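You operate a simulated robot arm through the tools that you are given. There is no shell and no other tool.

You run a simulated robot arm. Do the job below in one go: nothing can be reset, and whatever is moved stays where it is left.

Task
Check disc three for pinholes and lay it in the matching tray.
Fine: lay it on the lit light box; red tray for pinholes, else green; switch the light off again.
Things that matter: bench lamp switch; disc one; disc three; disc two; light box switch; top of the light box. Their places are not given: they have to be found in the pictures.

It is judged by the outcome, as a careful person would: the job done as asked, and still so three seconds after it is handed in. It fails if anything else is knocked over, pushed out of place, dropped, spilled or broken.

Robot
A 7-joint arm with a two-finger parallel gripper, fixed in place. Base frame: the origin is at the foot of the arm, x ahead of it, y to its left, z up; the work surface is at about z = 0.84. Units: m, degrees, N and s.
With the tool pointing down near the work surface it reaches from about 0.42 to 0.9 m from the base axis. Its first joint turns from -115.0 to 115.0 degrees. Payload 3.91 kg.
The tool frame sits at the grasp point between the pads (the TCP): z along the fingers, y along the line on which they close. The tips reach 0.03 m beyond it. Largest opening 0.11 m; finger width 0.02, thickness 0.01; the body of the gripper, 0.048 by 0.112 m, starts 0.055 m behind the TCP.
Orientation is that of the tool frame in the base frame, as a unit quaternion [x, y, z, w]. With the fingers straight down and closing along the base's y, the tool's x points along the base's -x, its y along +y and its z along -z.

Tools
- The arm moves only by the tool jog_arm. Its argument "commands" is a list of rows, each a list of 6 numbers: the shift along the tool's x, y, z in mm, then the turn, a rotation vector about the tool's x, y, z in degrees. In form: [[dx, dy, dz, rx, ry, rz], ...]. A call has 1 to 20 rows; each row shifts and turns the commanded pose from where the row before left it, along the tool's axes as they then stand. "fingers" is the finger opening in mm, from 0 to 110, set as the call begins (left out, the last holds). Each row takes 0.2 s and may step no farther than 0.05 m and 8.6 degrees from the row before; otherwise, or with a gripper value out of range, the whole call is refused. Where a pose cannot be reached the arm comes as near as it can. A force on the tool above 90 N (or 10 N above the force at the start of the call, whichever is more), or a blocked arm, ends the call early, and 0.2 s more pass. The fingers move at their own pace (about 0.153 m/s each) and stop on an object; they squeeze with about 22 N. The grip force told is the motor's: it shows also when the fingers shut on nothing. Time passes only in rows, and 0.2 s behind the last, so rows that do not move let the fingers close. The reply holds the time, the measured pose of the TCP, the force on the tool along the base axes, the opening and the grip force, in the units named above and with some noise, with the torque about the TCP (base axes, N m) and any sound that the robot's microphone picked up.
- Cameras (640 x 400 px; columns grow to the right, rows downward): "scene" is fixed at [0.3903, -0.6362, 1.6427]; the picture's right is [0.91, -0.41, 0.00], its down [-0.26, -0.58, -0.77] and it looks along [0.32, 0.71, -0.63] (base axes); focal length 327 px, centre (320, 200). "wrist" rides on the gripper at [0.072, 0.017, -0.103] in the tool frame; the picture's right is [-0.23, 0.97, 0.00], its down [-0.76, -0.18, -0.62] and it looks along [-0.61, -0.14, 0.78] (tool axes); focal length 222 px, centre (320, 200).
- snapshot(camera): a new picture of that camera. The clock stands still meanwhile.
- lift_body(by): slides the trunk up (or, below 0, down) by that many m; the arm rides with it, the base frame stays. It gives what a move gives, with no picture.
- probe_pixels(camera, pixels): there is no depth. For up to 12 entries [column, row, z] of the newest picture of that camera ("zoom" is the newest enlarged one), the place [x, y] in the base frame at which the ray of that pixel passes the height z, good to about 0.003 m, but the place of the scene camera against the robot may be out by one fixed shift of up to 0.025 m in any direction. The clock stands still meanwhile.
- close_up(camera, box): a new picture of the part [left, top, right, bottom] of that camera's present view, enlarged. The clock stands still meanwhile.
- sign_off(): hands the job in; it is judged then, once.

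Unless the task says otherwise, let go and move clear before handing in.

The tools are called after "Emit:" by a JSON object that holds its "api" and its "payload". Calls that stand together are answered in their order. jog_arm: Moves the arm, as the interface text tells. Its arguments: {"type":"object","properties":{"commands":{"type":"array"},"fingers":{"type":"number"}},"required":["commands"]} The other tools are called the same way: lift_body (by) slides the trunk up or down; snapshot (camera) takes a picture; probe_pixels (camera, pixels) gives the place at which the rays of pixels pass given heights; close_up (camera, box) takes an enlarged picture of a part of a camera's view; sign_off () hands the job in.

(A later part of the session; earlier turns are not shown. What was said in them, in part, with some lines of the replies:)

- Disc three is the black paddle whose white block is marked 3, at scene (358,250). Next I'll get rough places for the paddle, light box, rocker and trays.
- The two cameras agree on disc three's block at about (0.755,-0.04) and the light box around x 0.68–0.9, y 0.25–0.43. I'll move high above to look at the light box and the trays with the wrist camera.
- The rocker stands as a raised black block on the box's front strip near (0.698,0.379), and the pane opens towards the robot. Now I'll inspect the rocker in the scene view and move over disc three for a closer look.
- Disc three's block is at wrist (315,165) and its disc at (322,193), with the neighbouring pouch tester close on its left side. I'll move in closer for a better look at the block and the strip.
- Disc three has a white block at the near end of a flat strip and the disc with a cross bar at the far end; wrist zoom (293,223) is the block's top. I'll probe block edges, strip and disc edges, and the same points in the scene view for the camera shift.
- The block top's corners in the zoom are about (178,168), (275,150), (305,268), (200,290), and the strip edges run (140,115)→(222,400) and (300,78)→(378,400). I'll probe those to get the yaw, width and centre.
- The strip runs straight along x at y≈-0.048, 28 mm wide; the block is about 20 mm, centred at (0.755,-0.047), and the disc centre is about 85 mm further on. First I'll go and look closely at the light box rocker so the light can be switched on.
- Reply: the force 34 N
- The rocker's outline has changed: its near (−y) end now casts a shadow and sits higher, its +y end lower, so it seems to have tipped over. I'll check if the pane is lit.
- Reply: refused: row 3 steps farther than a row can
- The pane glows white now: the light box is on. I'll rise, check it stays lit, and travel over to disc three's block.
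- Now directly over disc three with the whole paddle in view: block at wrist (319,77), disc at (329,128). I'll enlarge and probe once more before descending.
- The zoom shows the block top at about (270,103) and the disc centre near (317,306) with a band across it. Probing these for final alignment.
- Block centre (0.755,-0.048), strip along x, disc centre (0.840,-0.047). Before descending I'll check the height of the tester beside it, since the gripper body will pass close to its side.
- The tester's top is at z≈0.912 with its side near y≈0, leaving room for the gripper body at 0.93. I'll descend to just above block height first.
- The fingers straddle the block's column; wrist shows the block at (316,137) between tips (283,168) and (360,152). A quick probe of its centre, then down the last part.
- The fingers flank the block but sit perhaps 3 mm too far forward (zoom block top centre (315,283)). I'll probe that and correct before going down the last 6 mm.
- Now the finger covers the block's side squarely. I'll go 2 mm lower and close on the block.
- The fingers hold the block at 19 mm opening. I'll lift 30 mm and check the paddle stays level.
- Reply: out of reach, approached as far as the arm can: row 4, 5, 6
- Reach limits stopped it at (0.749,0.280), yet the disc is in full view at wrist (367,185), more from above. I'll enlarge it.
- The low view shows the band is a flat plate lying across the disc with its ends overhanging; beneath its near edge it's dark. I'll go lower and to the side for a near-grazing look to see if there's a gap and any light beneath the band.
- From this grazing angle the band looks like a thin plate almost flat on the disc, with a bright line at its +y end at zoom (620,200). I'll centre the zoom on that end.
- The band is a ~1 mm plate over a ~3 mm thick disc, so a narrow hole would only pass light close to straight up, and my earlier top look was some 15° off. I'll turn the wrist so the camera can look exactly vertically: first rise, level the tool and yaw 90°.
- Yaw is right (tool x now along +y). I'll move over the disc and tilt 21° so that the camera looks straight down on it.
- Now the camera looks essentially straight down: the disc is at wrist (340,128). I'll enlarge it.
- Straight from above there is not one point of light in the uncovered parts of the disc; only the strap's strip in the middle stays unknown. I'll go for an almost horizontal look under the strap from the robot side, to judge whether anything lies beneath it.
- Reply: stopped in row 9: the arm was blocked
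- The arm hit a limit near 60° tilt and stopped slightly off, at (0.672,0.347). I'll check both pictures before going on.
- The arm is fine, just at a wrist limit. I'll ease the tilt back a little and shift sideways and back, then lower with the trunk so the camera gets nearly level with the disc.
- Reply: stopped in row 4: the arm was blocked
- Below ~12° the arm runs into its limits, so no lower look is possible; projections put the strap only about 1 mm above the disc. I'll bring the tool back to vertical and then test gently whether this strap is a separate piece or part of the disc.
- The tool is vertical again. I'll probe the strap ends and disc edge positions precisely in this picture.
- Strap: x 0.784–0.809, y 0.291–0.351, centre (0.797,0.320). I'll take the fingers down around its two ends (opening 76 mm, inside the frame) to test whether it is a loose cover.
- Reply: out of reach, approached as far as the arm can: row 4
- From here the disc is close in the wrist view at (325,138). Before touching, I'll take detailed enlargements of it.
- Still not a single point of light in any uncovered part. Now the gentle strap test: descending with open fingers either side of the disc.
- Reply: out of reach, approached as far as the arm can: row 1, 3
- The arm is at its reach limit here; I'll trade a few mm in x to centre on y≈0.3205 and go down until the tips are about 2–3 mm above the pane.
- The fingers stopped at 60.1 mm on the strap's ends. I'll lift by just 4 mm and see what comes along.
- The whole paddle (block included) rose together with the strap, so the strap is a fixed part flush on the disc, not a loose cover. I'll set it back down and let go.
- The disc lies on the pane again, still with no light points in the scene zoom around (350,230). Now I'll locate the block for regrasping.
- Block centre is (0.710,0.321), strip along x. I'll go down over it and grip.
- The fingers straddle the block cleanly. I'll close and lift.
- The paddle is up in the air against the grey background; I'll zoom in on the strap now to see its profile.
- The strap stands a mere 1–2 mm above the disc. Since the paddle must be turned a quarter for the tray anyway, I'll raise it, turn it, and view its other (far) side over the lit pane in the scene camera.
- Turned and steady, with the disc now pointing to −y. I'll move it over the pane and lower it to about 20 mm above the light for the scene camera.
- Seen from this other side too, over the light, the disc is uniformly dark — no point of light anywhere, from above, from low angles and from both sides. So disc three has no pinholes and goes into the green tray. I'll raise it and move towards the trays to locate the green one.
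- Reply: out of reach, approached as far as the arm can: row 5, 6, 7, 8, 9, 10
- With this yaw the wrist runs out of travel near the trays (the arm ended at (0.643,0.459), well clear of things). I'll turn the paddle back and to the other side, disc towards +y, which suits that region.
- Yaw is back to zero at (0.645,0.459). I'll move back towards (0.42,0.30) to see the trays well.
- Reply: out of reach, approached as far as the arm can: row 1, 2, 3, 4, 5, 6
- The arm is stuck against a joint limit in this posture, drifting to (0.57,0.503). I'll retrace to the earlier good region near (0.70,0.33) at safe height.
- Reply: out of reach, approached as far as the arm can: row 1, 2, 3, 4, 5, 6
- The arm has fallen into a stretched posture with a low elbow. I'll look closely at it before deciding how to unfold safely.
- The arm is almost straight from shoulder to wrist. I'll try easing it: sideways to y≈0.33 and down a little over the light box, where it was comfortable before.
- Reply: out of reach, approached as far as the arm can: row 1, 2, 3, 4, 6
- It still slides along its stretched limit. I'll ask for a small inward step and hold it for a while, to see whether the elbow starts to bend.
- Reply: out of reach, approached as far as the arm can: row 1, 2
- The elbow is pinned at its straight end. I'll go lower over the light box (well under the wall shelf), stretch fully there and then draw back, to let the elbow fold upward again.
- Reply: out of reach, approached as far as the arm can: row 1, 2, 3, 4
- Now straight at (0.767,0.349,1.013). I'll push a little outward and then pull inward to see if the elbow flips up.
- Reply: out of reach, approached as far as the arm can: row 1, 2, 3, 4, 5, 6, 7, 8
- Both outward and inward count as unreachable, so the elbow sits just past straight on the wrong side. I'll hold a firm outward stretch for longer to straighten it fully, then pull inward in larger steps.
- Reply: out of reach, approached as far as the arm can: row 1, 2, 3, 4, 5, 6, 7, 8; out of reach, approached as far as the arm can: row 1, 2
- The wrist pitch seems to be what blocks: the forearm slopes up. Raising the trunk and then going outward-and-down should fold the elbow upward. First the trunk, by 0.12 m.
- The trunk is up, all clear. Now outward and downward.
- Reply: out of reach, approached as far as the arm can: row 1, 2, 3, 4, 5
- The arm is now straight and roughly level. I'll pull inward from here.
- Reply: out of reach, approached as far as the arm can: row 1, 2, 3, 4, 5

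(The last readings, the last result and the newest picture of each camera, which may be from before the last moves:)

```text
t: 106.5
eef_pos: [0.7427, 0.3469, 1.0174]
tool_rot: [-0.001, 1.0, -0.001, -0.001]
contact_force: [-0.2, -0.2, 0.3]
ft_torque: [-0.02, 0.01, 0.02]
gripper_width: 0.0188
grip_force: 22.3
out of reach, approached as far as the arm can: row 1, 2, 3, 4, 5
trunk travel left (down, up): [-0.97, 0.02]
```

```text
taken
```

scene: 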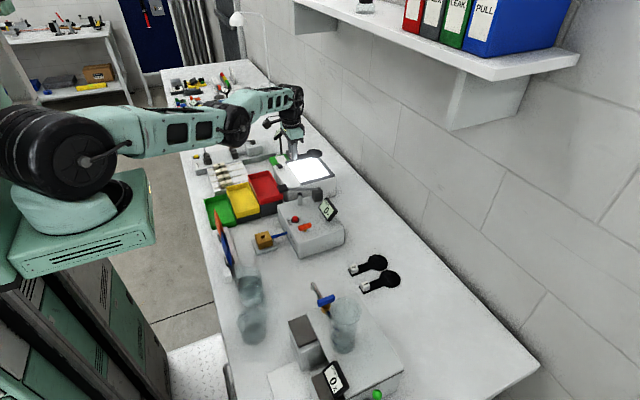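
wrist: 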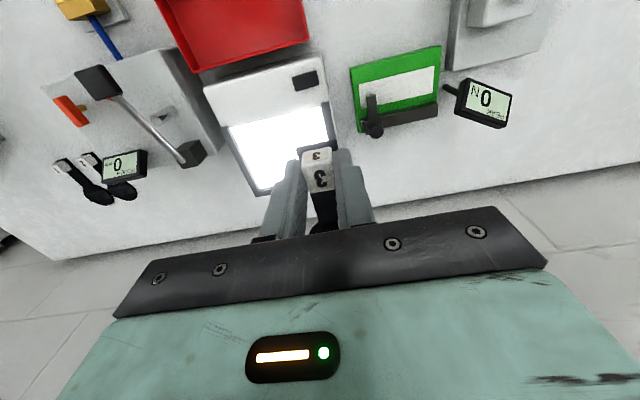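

The pattern fits a wrist-pitch limit (forearm rising, hand straight down). Tilting the tool outward should free it; I'll tilt by 24° and see if the arm can then stretch and move.

Emit:
{"api": "jog_arm", "payload": {"commands": [[0, 0, -10, 0, 0, 0], [0, 0, -10, 0, 0, 0], [0, 0, 0, 0, -8, 0], [0, 0, 0, 0, -8, 0], [0, 0, 0, 0, -8, 0], [0, 0, 0, 0, 0, 0]]}}

Emit:
{"api": "jog_arm", "payload": {"commands": [[-18, 8, -8, 0, 0, 0], [-18, 8, -8, 0, 0, 0], [0, 0, 0, 0, 0, 0]]}}

Emit:
{"api": "snapshot", "payload": {"camera": "scene"}}

```text
t: 107.9
eef_pos: [0.7823, 0.3871, 1.0239]
tool_rot: [-0.001, 0.978, -0.001, 0.208]
contact_force: [-0.7, 0.5, -1.2]
ft_torque: [-0.02, 0.01, 0.01]
gripper_width: 0.0188
grip_force: 22.4
out of reach, approached as far as the arm can: row 1, 3, 4, 5
trunk travel left (down, up): [-0.97, 0.02]
```

```text
t: 108.7
eef_pos: [0.795, 0.3851, 1.0579]
tool_rot: [-0.001, 0.978, -0.001, 0.206]
contact_force: [0.5, -1.0, -0.5]
ft_torque: [0.04, 0.03, -0.01]
gripper_width: 0.0188
grip_force: 21.9
out of reach, approached as far as the arm can: row 1, 2
trunk travel left (down, up): [-0.97, 0.02]
```

```text
taken
```

scene: 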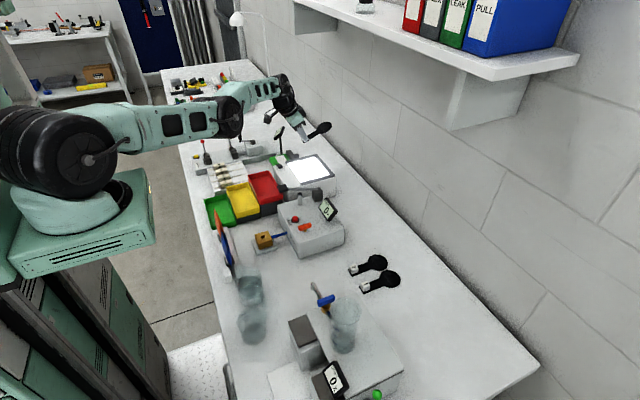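

The wrist stays put while the tool tilts, so the elbow itself is pinned just past straight. I'll try a strong outward pull followed directly by strong inward steps, to make it cross over.

Emit:
{"api": "jog_arm", "payload": {"commands": [[-40, 21, 18, 0, 0, 0], [-40, 21, 18, 0, 0, 0], [-40, 21, 18, 0, 0, 0], [40, -21, -18, 0, 0, 0], [40, -21, -18, 0, 0, 0], [40, -21, -18, 0, 0, 0], [40, -21, -18, 0, 0, 0], [40, -21, -18, 0, 0, 0], [0, 0, 0, 0, 0, 0]]}}

Emit:
{"api": "snapshot", "payload": {"camera": "scene"}}

```text
t: 110.7
eef_pos: [0.7587, 0.4109, 1.0344]
tool_rot: [-0.001, 0.978, -0.001, 0.207]
contact_force: [-0.1, 0.3, -0.4]
ft_torque: [0.0, 0.0, -0.01]
gripper_width: 0.0191
grip_force: 21.8
out of reach, approached as far as the arm can: row 1, 2, 3, 4, 5, 6, 7, 8
trunk travel left (down, up): [-0.97, 0.02]
```

```text
taken
```

scene: 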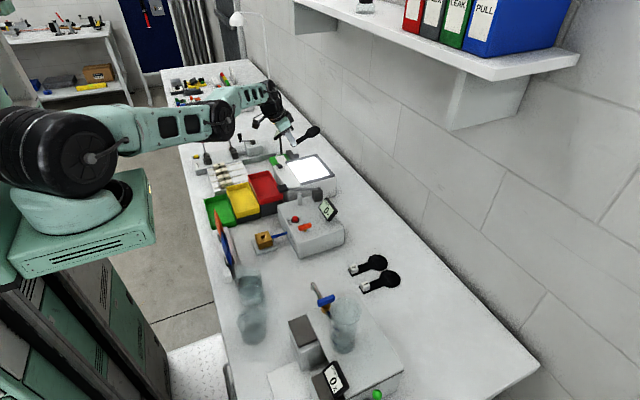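

Not yet. I'll look closely at the elbow and the forearm to understand the posture.

Emit:
{"api": "close_up", "payload": {"camera": "scene", "box": [90, 60, 340, 200]}}

Emit:
{"api": "close_up", "payload": {"camera": "scene", "box": [0, 60, 150, 280]}}

```text
2.56 times, centred on (215, 130) of scene
```

zoom: 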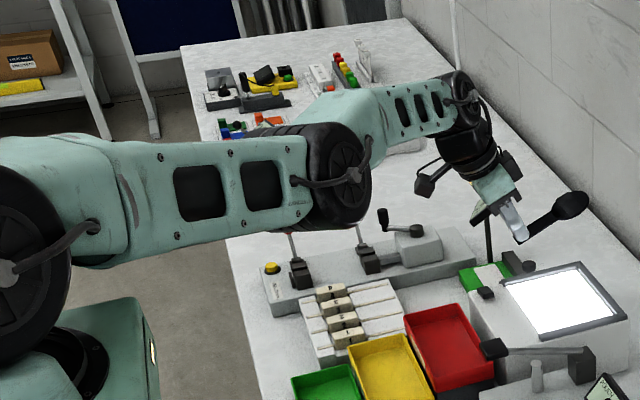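

```text
1.82 times, centred on (75, 170) of scene
```

zoom: 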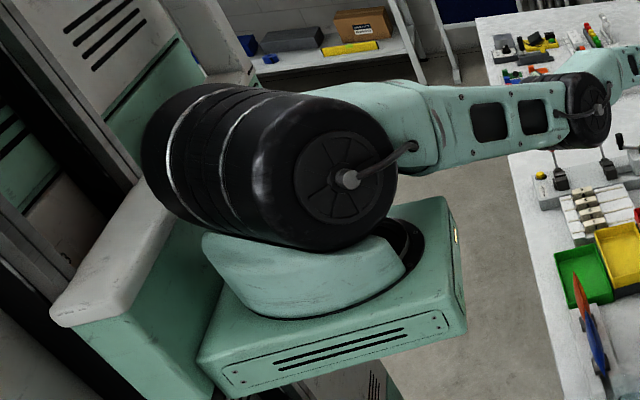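

The close view shows it: the elbow is swung out sideways to the right (roll joints), which came from the earlier −90° wrist turn. Turning the tool the other way, which the tray needs anyway, should swing the elbow back. First I'll level the tool and go up for clearance.

Emit:
{"api": "jog_arm", "payload": {"commands": [[0, 0, 0, 0, 8, 0], [0, 0, 0, 0, 8, 0], [0, 0, 0, 0, 8, 0], [0, 0, -25, 0, 0, 0], [0, 0, -25, 0, 0, 0], [0, 0, -25, 0, 0, 0], [0, 0, -25, 0, 0, 0], [0, 0, 0, 0, 0, 0]]}}

Emit:
{"api": "snapshot", "payload": {"camera": "scene"}}

```text
t: 112.5
eef_pos: [0.7241, 0.3764, 1.1438]
tool_rot: [-0.001, 1.0, 0.0, -0.001]
contact_force: [0.4, 0.3, -0.3]
ft_torque: [0.0, 0.01, 0.0]
gripper_width: 0.019
grip_force: 22.2
out of reach, approached as far as the arm can: row 1, 2, 3
trunk travel left (down, up): [-0.97, 0.02]
```

```text
taken
```

scene: 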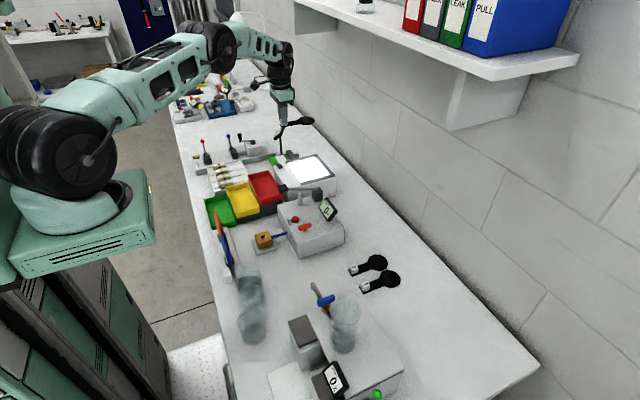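

The elbow has popped back up (scene: elbow now high at (220,45)). I'll move inward carefully and confirm it follows.

Emit:
{"api": "jog_arm", "payload": {"commands": [[20, -5, 0, 0, 0, 0], [30, -5, 0, 0, 0, 0], [35, -5, 0, 0, 0, 0], [35, -5, 0, 0, 0, 0], [0, 0, 0, 0, 0, 0]]}}

```text
t: 113.7
eef_pos: [0.6019, 0.356, 1.1459]
tool_rot: [-0.001, 1.0, 0.0, 0.0]
contact_force: [-1.4, -0.2, -0.1]
ft_torque: [-0.02, 0.04, 0.0]
gripper_width: 0.0187
grip_force: 22.2
trunk travel left (down, up): [-0.97, 0.02]
```

It moves freely again. I'll restore the trunk to its starting height (raising the hand first for clearance).

Emit:
{"api": "jog_arm", "payload": {"commands": [[0, 0, -35, 0, 0, 0], [0, 0, -35, 0, 0, 0], [0, 0, -30, 0, 0, 0], [0, 0, 0, 0, 0, 0]]}}

Emit:
{"api": "lift_body", "payload": {"by": -0.12}}

Emit:
{"api": "jog_arm", "payload": {"commands": [[30, 0, 0, 0, 0, 0], [35, 0, 0, 0, 0, 0], [35, 0, 0, 0, 0, 0], [35, 0, 0, 0, 0, 0], [25, 0, 0, 0, 0, 0], [0, 0, 0, 0, 0, 0]]}}

Emit:
{"api": "snapshot", "payload": {"camera": "wrist"}}

Emit:
{"api": "snapshot", "payload": {"camera": "scene"}}

```text
t: 114.7
eef_pos: [0.6034, 0.3552, 1.2461]
tool_rot: [-0.001, 1.0, 0.0, -0.001]
contact_force: [-0.7, 0.2, 0.7]
ft_torque: [-0.02, 0.01, 0.02]
gripper_width: 0.0189
grip_force: 22.1
trunk travel left (down, up): [-0.97, 0.02]
```

```text
t: 116.2
eef_pos: [0.6047, 0.3553, 1.1256]
tool_rot: [-0.001, 1.0, 0.0, 0.0]
contact_force: [-0.7, -0.1, 0.5]
ft_torque: [0.0, 0.06, 0.01]
gripper_width: 0.0189
grip_force: 22.2
trunk travel left (down, up): [-0.85, 0.14]
```

```text
t: 117.6
eef_pos: [0.4435, 0.3552, 1.1261]
tool_rot: [-0.001, 1.0, 0.0, -0.001]
contact_force: [-0.5, 0.5, 0.5]
ft_torque: [-0.03, 0.02, 0.04]
gripper_width: 0.0189
grip_force: 22.2
trunk travel left (down, up): [-0.85, 0.14]
```

```text
taken
```

wrist: 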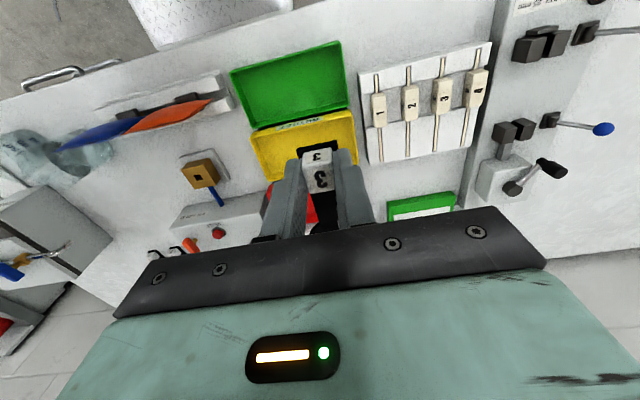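

```text
taken
```

scene: 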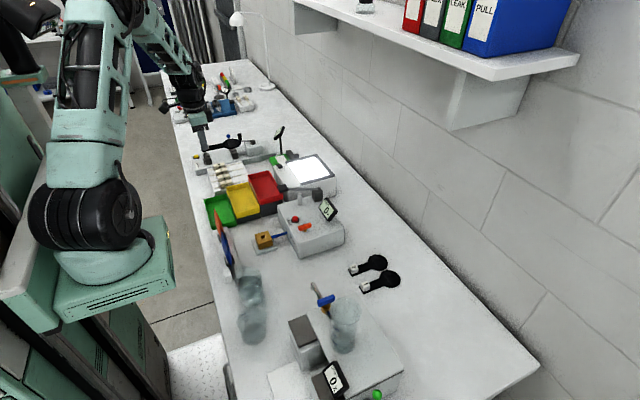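

Back in a good posture at (0.444,0.355). The green tray fills wrist (229–352, 38–130). I'll enlarge and probe its rim and floor.

Emit:
{"api": "close_up", "payload": {"camera": "wrist", "box": [200, 20, 400, 190]}}

Emit:
{"api": "probe_pixels", "payload": {"camera": "wrist", "pixels": [[229, 72, 0.865], [339, 38, 0.865], [351, 105, 0.865], [247, 130, 0.865], [229, 72, 0.845], [339, 38, 0.845], [351, 105, 0.845], [247, 130, 0.845]]}}

Emit:
{"api": "close_up", "payload": {"camera": "scene", "box": [190, 170, 300, 240]}}

```text
2.35 times, centred on (300, 105) of wrist
```

zoom: 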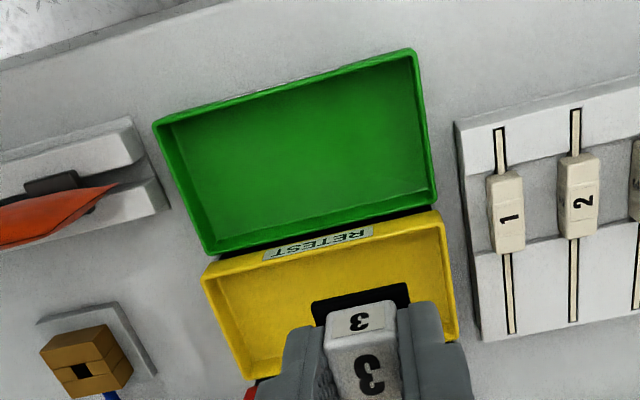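

```text
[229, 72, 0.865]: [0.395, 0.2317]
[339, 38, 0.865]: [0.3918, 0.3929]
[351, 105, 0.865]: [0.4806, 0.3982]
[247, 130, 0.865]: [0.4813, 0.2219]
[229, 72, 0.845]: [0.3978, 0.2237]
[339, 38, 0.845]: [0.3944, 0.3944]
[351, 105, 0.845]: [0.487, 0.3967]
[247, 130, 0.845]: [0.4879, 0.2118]
```

```text
5.71 times, centred on (245, 205) of scene
```

zoom: 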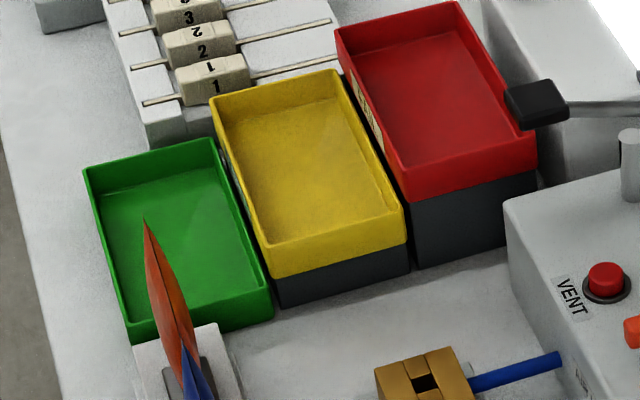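

Green tray: rim x 0.393–0.481, y 0.227–0.395; the yellow one is marked RETEST. An orange-tipped tool reaches up to about (0.415,0.232,0.95) by its −y end, so I'll bring the paddle in with the handle at the +y end and the disc towards −y. Turning in two stages, watching reach.

Emit:
{"api": "jog_arm", "payload": {"commands": [[0, 0, 0, 0, 0, 8.2], [0, 0, 0, 0, 0, 8.2], [0, 0, 0, 0, 0, 8.2], [0, 0, 0, 0, 0, 8.2], [0, 0, 0, 0, 0, 8.2], [0, 0, 0, 0, 0, 0]]}}

Emit:
{"api": "snapshot", "payload": {"camera": "wrist"}}

```text
t: 119.0
eef_pos: [0.4442, 0.3548, 1.125]
tool_rot: [0.351, 0.936, -0.001, 0.0]
contact_force: [-0.2, -0.2, 0.8]
ft_torque: [0.03, 0.0, -0.01]
gripper_width: 0.0185
grip_force: 21.9
trunk travel left (down, up): [-0.85, 0.14]
```

```text
taken
```

wrist: 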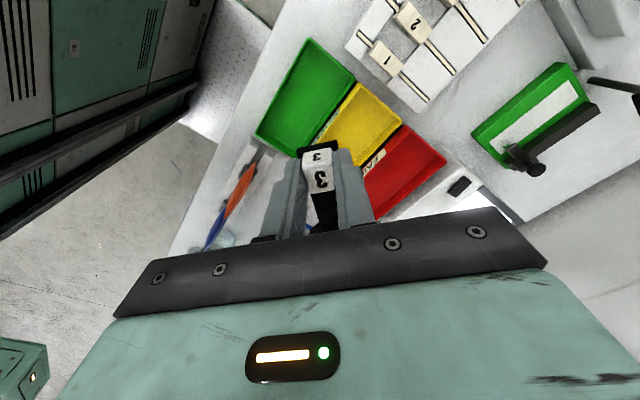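

No reach trouble. Turning the second half, one step at a time.

Emit:
{"api": "jog_arm", "payload": {"commands": [[0, 0, 0, 0, 0, 8.2], [0, 0, 0, 0, 0, 8.2], [0, 0, 0, 0, 0, 8.2], [0, 0, 0, 0, 0, 0]]}}

```text
t: 120.0
eef_pos: [0.4444, 0.355, 1.1252]
tool_rot: [0.543, 0.84, -0.001, 0.0]
contact_force: [-1.1, -0.4, -0.8]
ft_torque: [0.03, 0.01, -0.01]
gripper_width: 0.0187
grip_force: 22.3
trunk travel left (down, up): [-0.85, 0.14]
```

Emit:
{"api": "jog_arm", "payload": {"commands": [[0, 0, 0, 0, 0, 8.2], [0, 0, 0, 0, 0, 8.2], [0, 0, 0, 0, 0, 0]]}}

Emit:
{"api": "snapshot", "payload": {"camera": "scene"}}

Emit:
{"api": "snapshot", "payload": {"camera": "wrist"}}

```text
t: 120.8
eef_pos: [0.4449, 0.3544, 1.1255]
tool_rot: [0.656, 0.755, 0.001, 0.0]
contact_force: [-0.4, 0.4, -0.4]
ft_torque: [0.01, -0.02, 0.0]
gripper_width: 0.0187
grip_force: 21.8
trunk travel left (down, up): [-0.85, 0.14]
```

```text
taken
```

scene: 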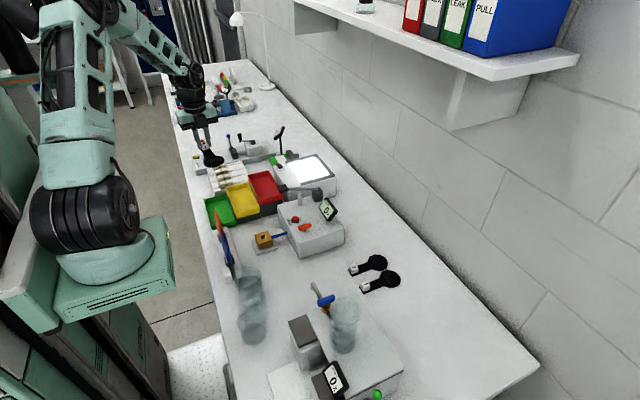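

```text
taken
```

wrist: 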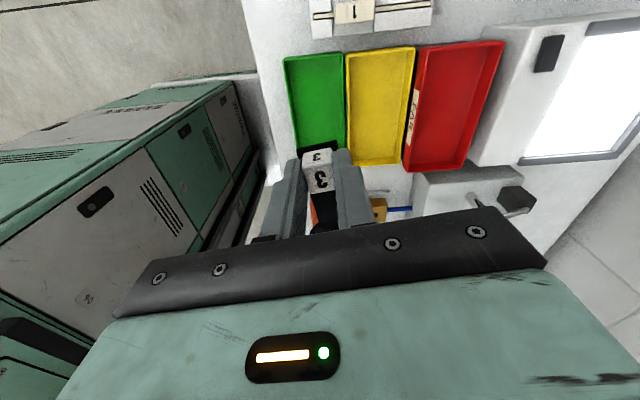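

Yaw −82° reached without trouble; that suits the tray. I'll refine the tray's edges in this view before lowering.

Emit:
{"api": "close_up", "payload": {"camera": "wrist", "box": [260, 30, 380, 170]}}

```text
2.86 times, centred on (320, 100) of wrist
```

zoom: 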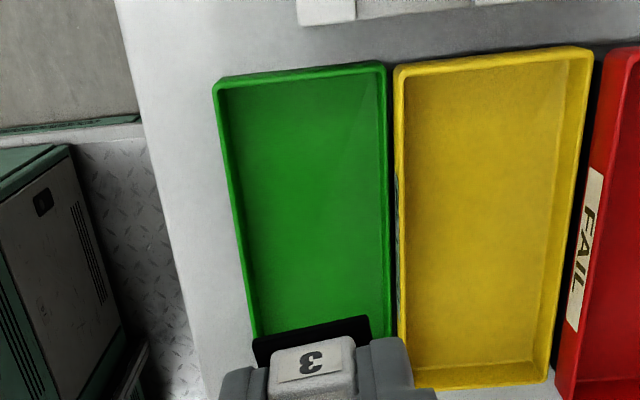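

Emit:
{"api": "probe_pixels", "payload": {"camera": "zoom", "pixels": [[214, 86, 0.868], [385, 63, 0.868], [243, 250, 0.868], [392, 250, 0.868], [228, 92, 0.845], [376, 72, 0.845], [258, 330, 0.868], [394, 75, 0.885], [564, 48, 0.885]]}}

```text
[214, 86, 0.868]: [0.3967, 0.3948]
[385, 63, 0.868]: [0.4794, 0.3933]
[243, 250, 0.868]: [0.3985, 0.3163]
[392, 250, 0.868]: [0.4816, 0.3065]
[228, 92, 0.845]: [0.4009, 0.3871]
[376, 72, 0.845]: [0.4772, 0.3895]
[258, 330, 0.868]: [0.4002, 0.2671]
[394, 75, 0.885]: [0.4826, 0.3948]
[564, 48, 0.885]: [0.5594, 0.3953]
```

Inner tray: x 0.401–0.477, +y inner wall 0.388. A full −90° would centre better; I'll try the last 8° here where the arm is comfortable.

Emit:
{"api": "jog_arm", "payload": {"commands": [[0, 0, 0, 0, 0, 4], [0, 0, 0, 0, 0, 4], [0, 0, 0, 0, 0, 0]]}}

```text
t: 121.6
eef_pos: [0.4518, 0.352, 1.1292]
tool_rot: [0.713, 0.701, 0.003, -0.003]
contact_force: [-0.2, 0.7, -0.4]
ft_torque: [0.02, 0.0, 0.04]
gripper_width: 0.0186
grip_force: 22.2
trunk travel left (down, up): [-0.85, 0.14]
```

The pose drifted 7 mm at −90°, a sign of a nearby joint limit, so I'll ease back 5°.

Emit:
{"api": "jog_arm", "payload": {"commands": [[0, 0, 0, 0, 0, -5], [0, 0, 0, 0, 0, 0]]}}

```text
t: 122.2
eef_pos: [0.4455, 0.3537, 1.1251]
tool_rot: [0.676, 0.737, 0.0, -0.001]
contact_force: [0.3, -0.1, 0.0]
ft_torque: [-0.01, -0.02, 0.01]
gripper_width: 0.0185
grip_force: 22.3
trunk travel left (down, up): [-0.85, 0.14]
```

Stable again at yaw −85°. I'll move to (0.4315,0.366) and descend to about 45 mm above the tray rim, then check the clearances.

Emit:
{"api": "jog_arm", "payload": {"commands": [[13.5, -13, 0, 0, 0, 0], [0, 0, 30, 0, 0, 0], [0, 0, 40, 0, 0, 0], [0, 0, 40, 0, 0, 0], [0, 0, 25, 0, 0, 0], [0, 0, 0, 0, 0, 0]]}}

Emit:
{"api": "snapshot", "payload": {"camera": "wrist"}}

Emit:
{"api": "close_up", "payload": {"camera": "scene", "box": [170, 140, 290, 240]}}

```text
t: 123.6
eef_pos: [0.4282, 0.3673, 0.9889]
tool_rot: [0.675, 0.738, -0.001, 0.001]
contact_force: [-0.5, -0.1, 0.1]
ft_torque: [-0.02, -0.01, -0.04]
gripper_width: 0.019
grip_force: 21.7
trunk travel left (down, up): [-0.85, 0.14]
```

```text
taken
```

wrist: 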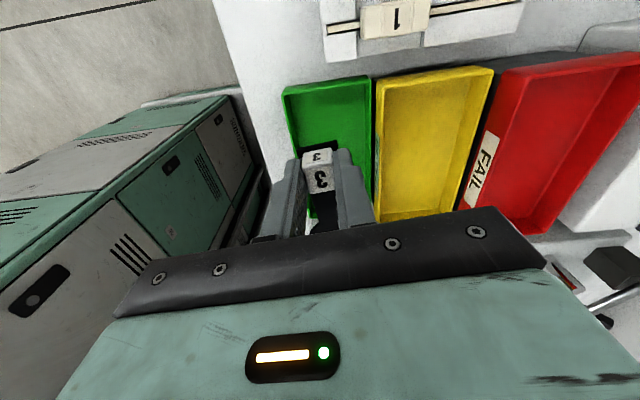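

```text
4.00 times, centred on (230, 190) of scene
```

zoom: 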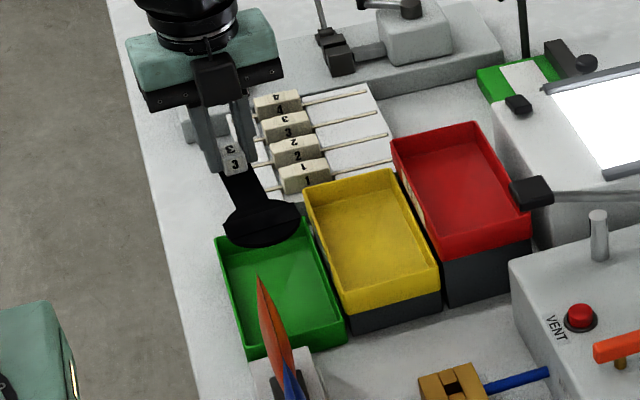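

The paddle hangs over the green tray and clear of the orange tip (zoom (258,275)). I'll nudge 3 mm in x and go down into the tray slowly.

Emit:
{"api": "jog_arm", "payload": {"commands": [[-1, 3, 20, 0, 0, 0], [0, 0, 25, 0, 0, 0], [0, 0, 20, 0, 0, 0], [0, 0, 10, 0, 0, 0], [0, 0, 0, 0, 0, 0]]}}

Emit:
{"api": "close_up", "payload": {"camera": "scene", "box": [190, 150, 280, 240]}}

Emit:
{"api": "snapshot", "payload": {"camera": "wrist"}}

```text
t: 124.8
eef_pos: [0.4326, 0.3668, 0.9151]
tool_rot: [0.675, 0.738, 0.0, 0.001]
contact_force: [0.3, 0.9, 0.1]
ft_torque: [0.01, -0.02, -0.01]
gripper_width: 0.0191
grip_force: 22.0
trunk travel left (down, up): [-0.85, 0.14]
```

```text
4.44 times, centred on (235, 195) of scene
```

zoom: 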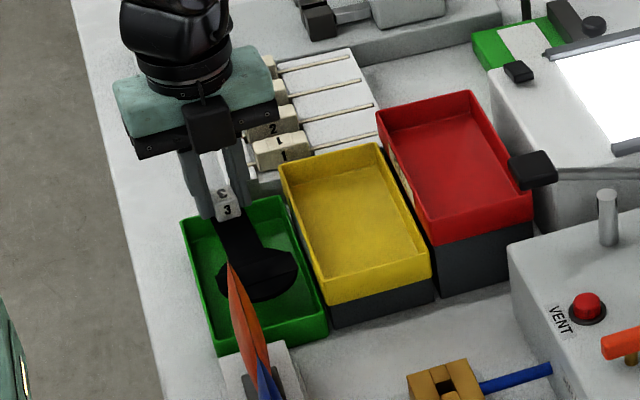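

```text
taken
```

wrist: 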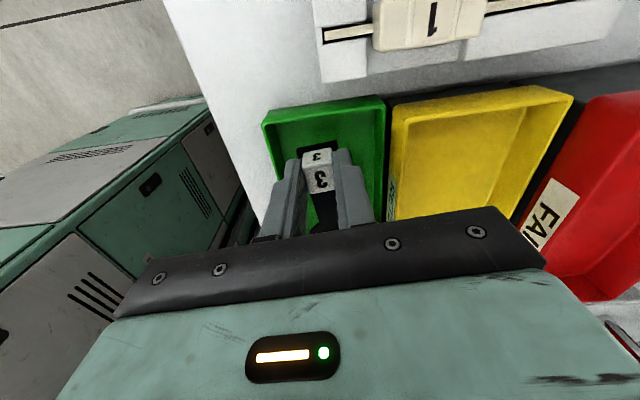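

All fits well within the green tray. Continuing down in small steps to touch the floor.

Emit:
{"api": "jog_arm", "payload": {"commands": [[0, 0, 15, 0, 0, 0], [0, 0, 8, 0, 0, 0], [0, 0, 4, 0, 0, 0], [0, 0, 2, 0, 0, 0], [0, 0, 0, 0, 0, 0]]}}

```text
t: 126.0
eef_pos: [0.4331, 0.3662, 0.8861]
tool_rot: [0.675, 0.738, 0.0, 0.0]
contact_force: [0.6, 0.0, 0.1]
ft_torque: [0.05, -0.01, 0.01]
gripper_width: 0.0188
grip_force: 21.6
trunk travel left (down, up): [-0.85, 0.14]
```

Emit:
{"api": "jog_arm", "payload": {"commands": [[0, 0, 1, 0, 0, 0], [0, 0, 1, 0, 0, 0], [0, 0, 1, 0, 0, 0], [0, 0, 0, 0, 0, 0]]}}

```text
t: 127.0
eef_pos: [0.4322, 0.3652, 0.8839]
tool_rot: [0.674, 0.738, 0.0, 0.0]
contact_force: [-0.3, -0.1, -0.8]
ft_torque: [0.01, 0.0, -0.01]
gripper_width: 0.0187
grip_force: 22.1
trunk travel left (down, up): [-0.85, 0.14]
```

Emit:
{"api": "jog_arm", "payload": {"commands": [[0, 0, 1, 0, 0, 0], [0, 0, 1, 0, 0, 0], [0, 0, 0, 0, 0, 0]]}}

```text
t: 127.8
eef_pos: [0.4329, 0.3662, 0.8839]
tool_rot: [0.675, 0.738, 0.0, 0.0]
contact_force: [-0.1, 0.6, -0.2]
ft_torque: [0.01, 0.0, -0.01]
gripper_width: 0.0188
grip_force: 21.9
trunk travel left (down, up): [-0.85, 0.14]
```

Emit:
{"api": "jog_arm", "payload": {"commands": [[0, 0, 1, 0, 0, 0], [0, 0, 1, 0, 0, 0], [0, 0, 0, 0, 0, 0]]}}

```text
t: 128.6
eef_pos: [0.4334, 0.3662, 0.879]
tool_rot: [0.675, 0.738, 0.0, 0.0]
contact_force: [-0.3, -0.3, 9.0]
ft_torque: [-0.55, -0.09, 0.04]
gripper_width: 0.019
grip_force: 21.5
trunk travel left (down, up): [-0.85, 0.14]
```

Contact: 9 N through the disc; the paddle rests on the tray floor. I'll open the fingers just enough and rise straight up.

Emit:
{"api": "jog_arm", "payload": {"commands": [[0, 0, -1, 0, 0, 0], [0, 0, 0, 0, 0, 0]]}}

Emit:
{"api": "jog_arm", "payload": {"commands": [[0, 0, 0, 0, 0, 0], [0, 0, 0, 0, 0, 0]], "fingers": 28}}

Emit:
{"api": "jog_arm", "payload": {"commands": [[0, 0, -5, 0, 0, 0], [0, 0, -10, 0, 0, 0], [0, 0, -20, 0, 0, 0], [0, 0, -40, 0, 0, 0], [0, 0, -45, 0, 0, 0], [0, 0, -45, 0, 0, 0], [0, 0, -45, 0, 0, 0], [0, 0, 0, 0, 0, 0]]}}

Emit:
{"api": "close_up", "payload": {"camera": "scene", "box": [190, 150, 280, 240]}}

Emit:
{"api": "snapshot", "payload": {"camera": "wrist"}}

```text
t: 129.2
eef_pos: [0.4322, 0.3657, 0.8799]
tool_rot: [0.675, 0.738, 0.0, 0.0]
contact_force: [1.1, 1.8, 3.1]
ft_torque: [0.08, -0.02, -0.02]
gripper_width: 0.0188
grip_force: 22.1
trunk travel left (down, up): [-0.85, 0.14]
```

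```text
t: 129.8
eef_pos: [0.4326, 0.3659, 0.8798]
tool_rot: [0.676, 0.737, -0.001, -0.001]
contact_force: [0.6, -0.1, -0.3]
ft_torque: [-0.04, -0.02, 0.01]
gripper_width: 0.0282
grip_force: 0.0
trunk travel left (down, up): [-0.85, 0.14]
```

```text
t: 131.8
eef_pos: [0.4736, 0.3381, 1.0806]
tool_rot: [0.707, 0.707, -0.01, 0.008]
contact_force: [-0.4, 0.8, -0.4]
ft_torque: [0.02, -0.01, -0.01]
gripper_width: 0.0279
grip_force: 0.0
trunk travel left (down, up): [-0.85, 0.14]
stopped in row 8: the arm was blocked; the commanded pose is now the measured one
```

```text
4.44 times, centred on (235, 195) of scene
```

zoom: 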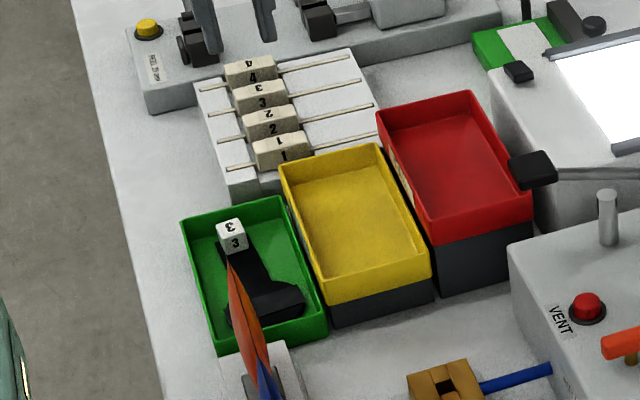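

```text
taken
```

wrist: 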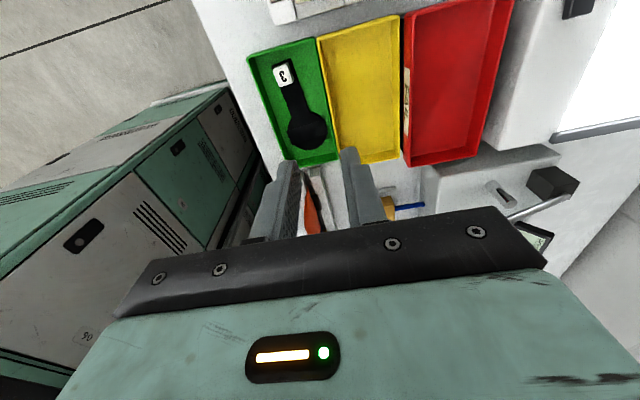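

Disc three lies flat in the green tray (wrist (297,100), scene zoom (260,290)). I'll take an enlarged look at it here, then free the wrist by turning back.

Emit:
{"api": "close_up", "payload": {"camera": "wrist", "box": [280, 105, 334, 155]}}

Emit:
{"api": "jog_arm", "payload": {"commands": [[0, 0, -20, 0, 0, -8.2], [0, 0, -20, 0, 0, -8.2], [0, 0, 0, 0, 0, -8.2], [0, 0, 0, 0, 0, -8.2], [0, 0, 0, 0, 0, -8.2], [0, 0, 0, 0, 0, -8.2], [0, 0, 0, 0, 0, -8.2], [0, 0, 0, 0, 0, -8.2], [0, 0, 0, 0, 0, -8.2], [0, 0, 0, 0, 0, -8.2], [0, 0, 0, 0, 0, -8], [0, 0, 0, 0, 0, 0]]}}

Emit:
{"api": "snapshot", "payload": {"camera": "wrist"}}

```text
8.00 times, centred on (307, 130) of wrist
```

zoom: 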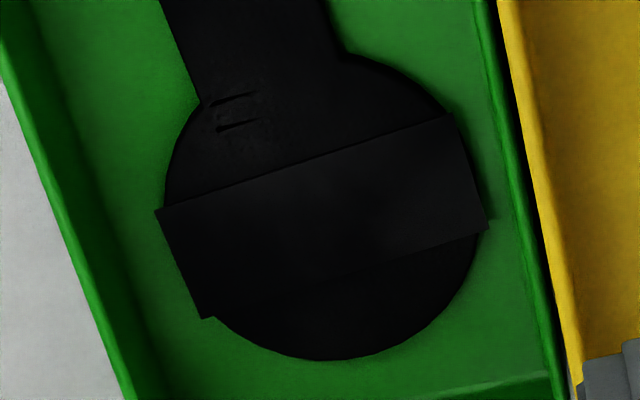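

```text
t: 134.4
eef_pos: [0.4695, 0.3438, 1.1263]
tool_rot: [-0.007, 1.0, -0.007, -0.002]
contact_force: [-0.6, -0.5, -1.0]
ft_torque: [0.04, 0.01, 0.02]
gripper_width: 0.0281
grip_force: 0.1
trunk travel left (down, up): [-0.85, 0.14]
```

```text
taken
```

wrist: 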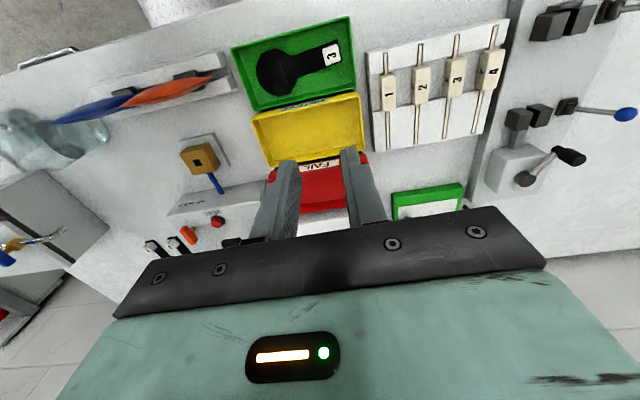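

Something shows near the strip-disc junction in that zoom: two small dark marks at (235,100) and (240,125). I'll look at that place again from this new angle.

Emit:
{"api": "close_up", "payload": {"camera": "wrist", "box": [250, 40, 330, 100]}}

Emit:
{"api": "close_up", "payload": {"camera": "wrist", "box": [270, 55, 310, 80]}}

Emit:
{"api": "close_up", "payload": {"camera": "scene", "box": [232, 196, 264, 226]}}

```text
6.67 times, centred on (290, 70) of wrist
```

zoom: 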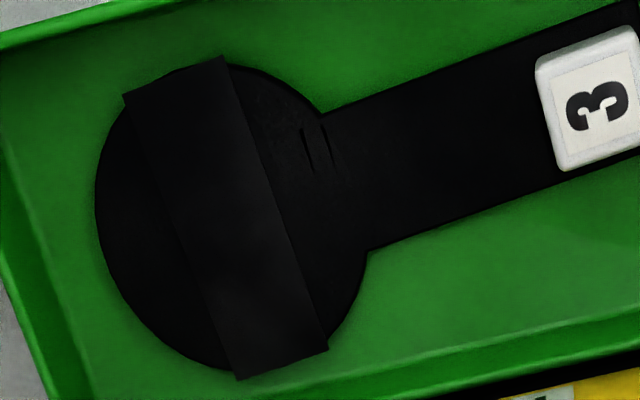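

```text
16.00 times, centred on (290, 68) of wrist
```

zoom: 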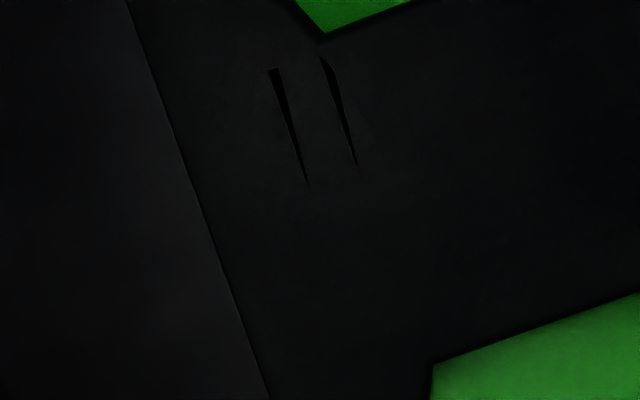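

```text
13.33 times, centred on (248, 211) of scene
```

zoom: 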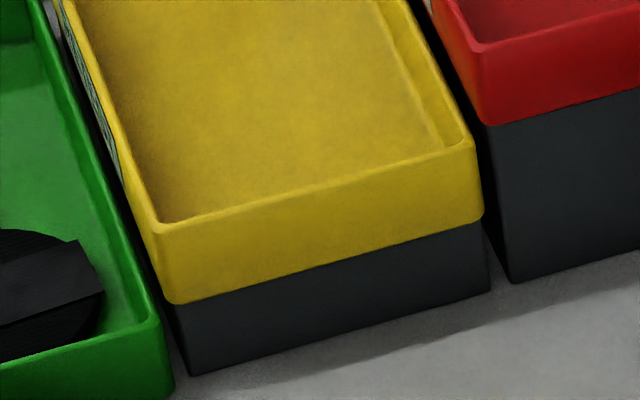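

Those marks are just hairline artefacts where strip and disc overlap — they gave no light on the lit pane. The result stands: no pinholes, green tray. Now I'll go and switch the light box off by pressing the rocker's raised −y end.

Emit:
{"api": "jog_arm", "payload": {"commands": [[0, 0, 0, -0.8, -0.2, 0.8], [-38, 3, 0, 0, 0, 0], [-38, 3, 0, 0, 0, 0], [-38, 3, 0, 0, 0, 0], [-38, 3, 0, 0, 0, 0], [-38, 3, 0, 0, 0, 0], [-38, 3, 0, 0, 0, 0], [0, 0, 0, 0, 0, 0]], "fingers": 0}}

Emit:
{"api": "snapshot", "payload": {"camera": "wrist"}}

Emit:
{"api": "snapshot", "payload": {"camera": "scene"}}

```text
t: 136.2
eef_pos: [0.6974, 0.3623, 1.1252]
tool_rot: [0.001, 1.0, -0.001, 0.0]
contact_force: [-0.8, 0.3, -0.6]
ft_torque: [-0.01, 0.03, 0.01]
gripper_width: 0.0002
grip_force: 21.8
trunk travel left (down, up): [-0.85, 0.14]
```

```text
taken
```

wrist: 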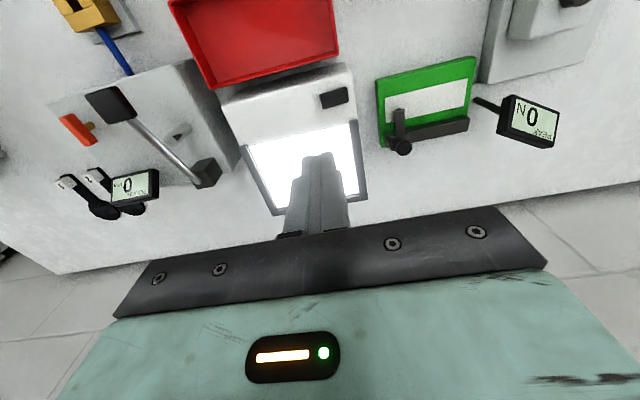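

```text
taken
```

scene: 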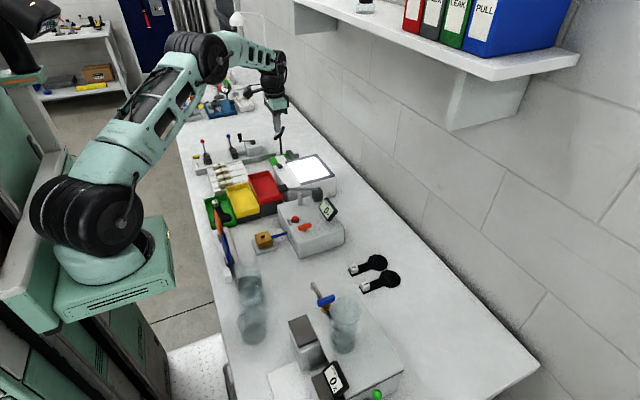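

At (0.697,0.362,1.125) with shut fingers; the rocker is at wrist (334,98). I'll check its place and tilt once more.

Emit:
{"api": "close_up", "payload": {"camera": "wrist", "box": [310, 80, 358, 116]}}

Emit:
{"api": "probe_pixels", "payload": {"camera": "wrist", "pixels": [[334, 98, 0.946], [320, 99, 0.948], [348, 96, 0.943]]}}

```text
11.11 times, centred on (334, 98) of wrist
```

zoom: 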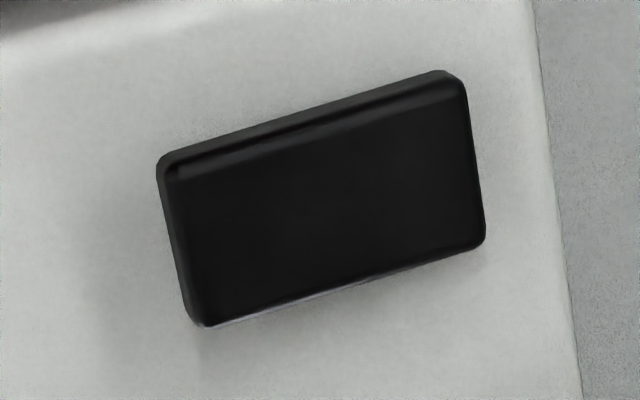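

```text
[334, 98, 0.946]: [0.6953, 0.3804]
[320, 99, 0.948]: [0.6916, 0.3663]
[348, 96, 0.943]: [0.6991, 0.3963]
```

The rocker's −y end is up (its left face shows). I'll descend over it at y≈0.3615 and press in small steps.

Emit:
{"api": "jog_arm", "payload": {"commands": [[0, -1, 35, 0, 0, 0], [0, 0, 40, 0, 0, 0], [0, 0, 40, 0, 0, 0], [0, 0, 20, 0, 0, 0], [0, 0, 5, 0, 0, 0], [0, 0, 0, 0, 0, 0]]}}

Emit:
{"api": "close_up", "payload": {"camera": "scene", "box": [268, 150, 300, 174]}}

```text
t: 137.6
eef_pos: [0.6959, 0.3609, 0.9863]
tool_rot: [0.0, 1.0, 0.0, 0.0]
contact_force: [-0.1, 0.9, 0.0]
ft_torque: [0.0, -0.01, 0.01]
gripper_width: 0.0003
grip_force: 21.9
trunk travel left (down, up): [-0.85, 0.14]
```

```text
16.00 times, centred on (284, 162) of scene
```

zoom: 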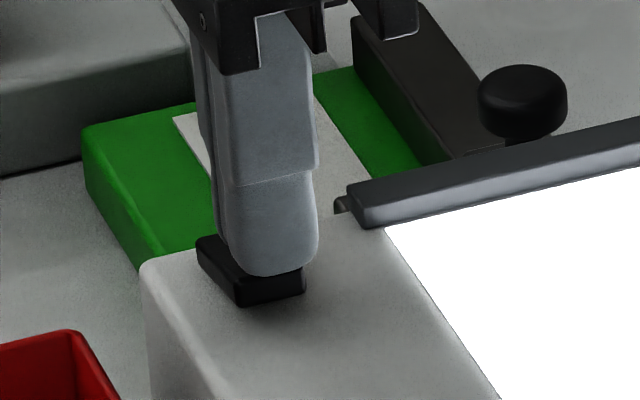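

The tips are over the rocker's −y end. Pressing in 1–2 mm steps.

Emit:
{"api": "jog_arm", "payload": {"commands": [[0, 0, 4, 0, 0, 0], [0, 0, 2, 0, 0, 0], [0, 0, 1, 0, 0, 0], [0, 0, 1, 0, 0, 0], [0, 0, 0, 0, 0, 0]]}}

Emit:
{"api": "close_up", "payload": {"camera": "scene", "box": [260, 130, 350, 200]}}

```text
t: 138.8
eef_pos: [0.6972, 0.3603, 0.9783]
tool_rot: [0.002, 1.0, 0.001, -0.001]
contact_force: [0.3, -0.4, 0.8]
ft_torque: [-0.01, -0.02, -0.01]
gripper_width: 0.0003
grip_force: 22.1
trunk travel left (down, up): [-0.85, 0.14]
```

```text
5.71 times, centred on (305, 165) of scene
```

zoom: 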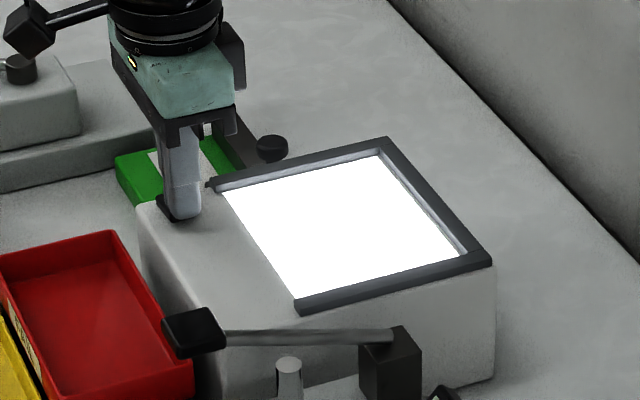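

Emit:
{"api": "jog_arm", "payload": {"commands": [[0, 0, 1, 0, 0, 0], [0, 0, 1, 0, 0, 0], [0, 0, 0, 0, 0, 0]]}}

Emit:
{"api": "jog_arm", "payload": {"commands": [[0, 0, 1, 0, 0, 0], [0, 0, 1, 0, 0, 0], [0, 0, 0, 0, 0, 0]]}}

Emit:
{"api": "close_up", "payload": {"camera": "scene", "box": [260, 130, 350, 200]}}

```text
t: 139.6
eef_pos: [0.6969, 0.3602, 0.9764]
tool_rot: [0.0, 1.0, 0.0, 0.0]
contact_force: [-0.4, 0.6, -0.1]
ft_torque: [0.02, 0.03, 0.0]
gripper_width: 0.0
grip_force: 22.3
trunk travel left (down, up): [-0.85, 0.14]
```

```text
t: 140.4
eef_pos: [0.6963, 0.3606, 0.9744]
tool_rot: [0.001, 1.0, 0.0, 0.001]
contact_force: [-0.3, -0.3, 3.1]
ft_torque: [0.02, 0.0, -0.01]
gripper_width: 0.0
grip_force: 21.8
trunk travel left (down, up): [-0.85, 0.14]
```

```text
5.71 times, centred on (305, 165) of scene
```

zoom: 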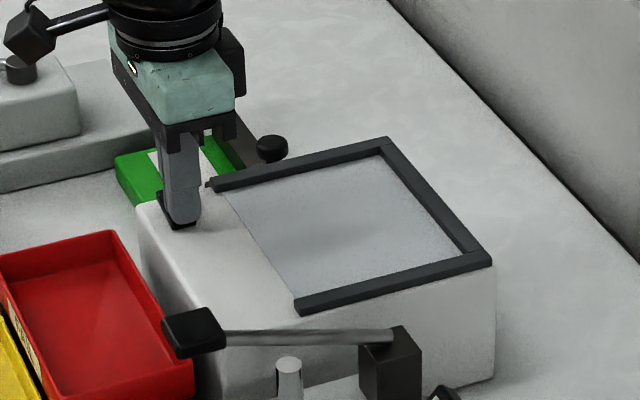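

The pane went dark: the light box is off. One more mm to seat the rocker, then I'll rise and verify.

Emit:
{"api": "jog_arm", "payload": {"commands": [[0, 0, 1, 0, 0, 0], [0, 0, 0, 0, 0, 0]]}}

Emit:
{"api": "jog_arm", "payload": {"commands": [[0, 0, -10, 0, 0, 0], [0, 0, -40, 0, 0, 0], [0, 0, -45, 0, 0, 0], [0, 0, -45, 0, 0, 0], [20, 0, -20, 0, 0, 0], [40, 0, 0, 0, 0, 0], [40, 0, 0, 0, 0, 0], [0, 0, 0, 0, 0, 0]]}}

Emit:
{"api": "snapshot", "payload": {"camera": "scene"}}

Emit:
{"api": "snapshot", "payload": {"camera": "wrist"}}

Emit:
{"api": "close_up", "payload": {"camera": "scene", "box": [190, 140, 350, 240]}}

```text
t: 141.0
eef_pos: [0.6975, 0.3608, 0.9742]
tool_rot: [0.001, 1.0, 0.001, 0.001]
contact_force: [-0.4, 0.0, 8.6]
ft_torque: [0.09, 0.04, 0.01]
gripper_width: 0.0
grip_force: 21.8
trunk travel left (down, up): [-0.85, 0.14]
```

```text
t: 142.8
eef_pos: [0.5965, 0.3619, 1.1324]
tool_rot: [0.001, 1.0, -0.001, 0.0]
contact_force: [-0.7, -0.2, 0.4]
ft_torque: [0.01, -0.01, 0.0]
gripper_width: 0.0
grip_force: 22.3
trunk travel left (down, up): [-0.85, 0.14]
```

```text
taken
```

scene: 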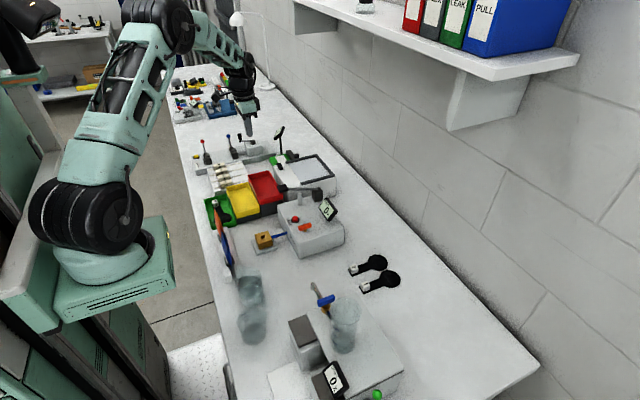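

```text
taken
```

wrist: 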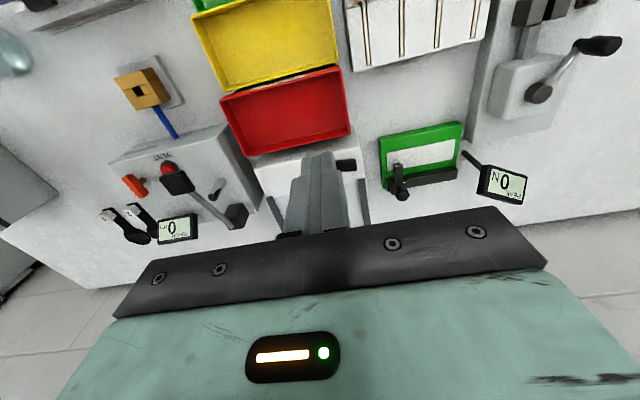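

```text
4.00 times, centred on (270, 190) of scene
```

zoom: 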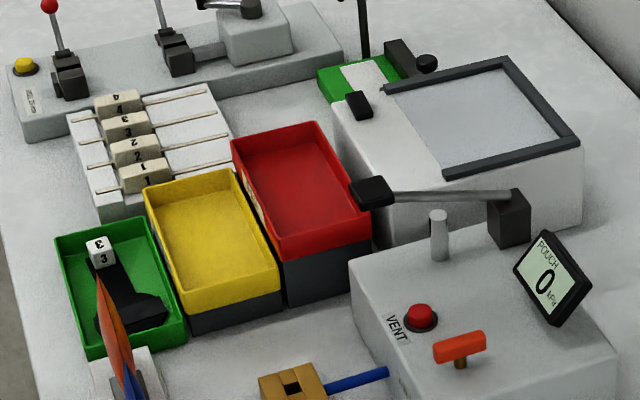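

The pane is dark, the rocker is back in its first position, disc three lies in the green tray, and discs one and two are untouched at scene (368,262) and (380,281). I'll move the arm clear to its starting place and check a last time.

Emit:
{"api": "jog_arm", "payload": {"commands": [[10, -20, -25, 0, 0, 0], [12, -35, -25, 0, 0, 0], [12, -35, -25, 0, 0, 0], [12, -35, -25, 0, 0, 0], [12, -35, -25, 0, 0, 0], [12, -35, -20, 0, 0, 0], [12, -35, 0, 0, 0, 0], [12, -35, 0, 0, 0, 0], [12, -30, 0, 0, 0, 0], [0, 0, 0, 0, 0, 0], [0, 0, 0, 0, 0, 0]]}}

Emit:
{"api": "snapshot", "payload": {"camera": "scene"}}

Emit:
{"api": "close_up", "payload": {"camera": "scene", "box": [190, 110, 410, 300]}}

Emit:
{"api": "snapshot", "payload": {"camera": "wrist"}}

```text
t: 145.2
eef_pos: [0.491, 0.0653, 1.2783]
tool_rot: [0.001, 1.0, 0.0, 0.0]
contact_force: [0.4, 0.3, 0.8]
ft_torque: [0.0, 0.01, 0.02]
gripper_width: 0.0001
grip_force: 21.8
trunk travel left (down, up): [-0.85, 0.14]
```

```text
taken
```

scene: 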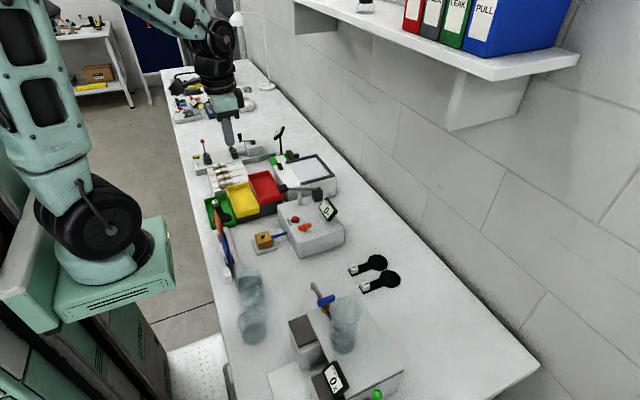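

```text
2.11 times, centred on (300, 205) of scene
```

zoom: 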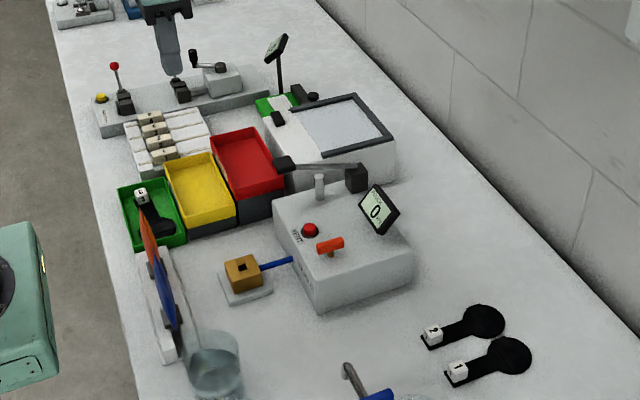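

```text
taken
```

wrist: 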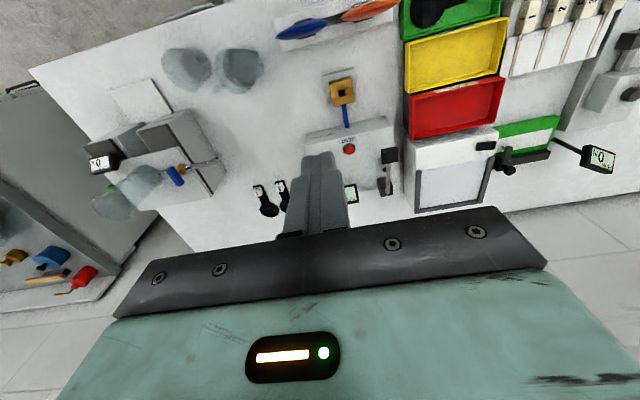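

The final pictures show the light box dark, disc three in the green tray, discs one and two and everything else in their old places, and the arm clear with nothing held. I'm handing in.

Emit:
{"api": "sign_off", "payload": {}}

```text
The job is handed in.
```

Disc three is in the green tray and the light box is off again. I saw no pinholes, but I could not check the strip of the disc that lies under its strap.

- **Check:** I laid disc three on the lit light box and looked from straight above, from low angles and from the fixed camera's side. No point of light showed anywhere on the uncovered disc.
- **Not checked:** a strap about 24 mm wide runs across the middle of the disc and hides what is beneath it. I gripped it by its ends and lifted, and the whole disc came up with it, so I took it to be fixed. If there are holes under it, I would not have seen them.
- **Light box switch:** pressing the middle of the rocker only levelled it. Pressing one end turned the light on, and pressing the other end turned it off. The last pictures show the box dark.
- **Other things:** I did not touch discs one and two. I did not look for the bench lamp switch and did not touch it. Nothing else looked moved in the last pictures.
- **Arm:** on the way to the tray the arm got stuck in a stretched posture, so I raised the trunk 0.12 m to free it and then lowered it back. The arm is now clear and holds nothing.
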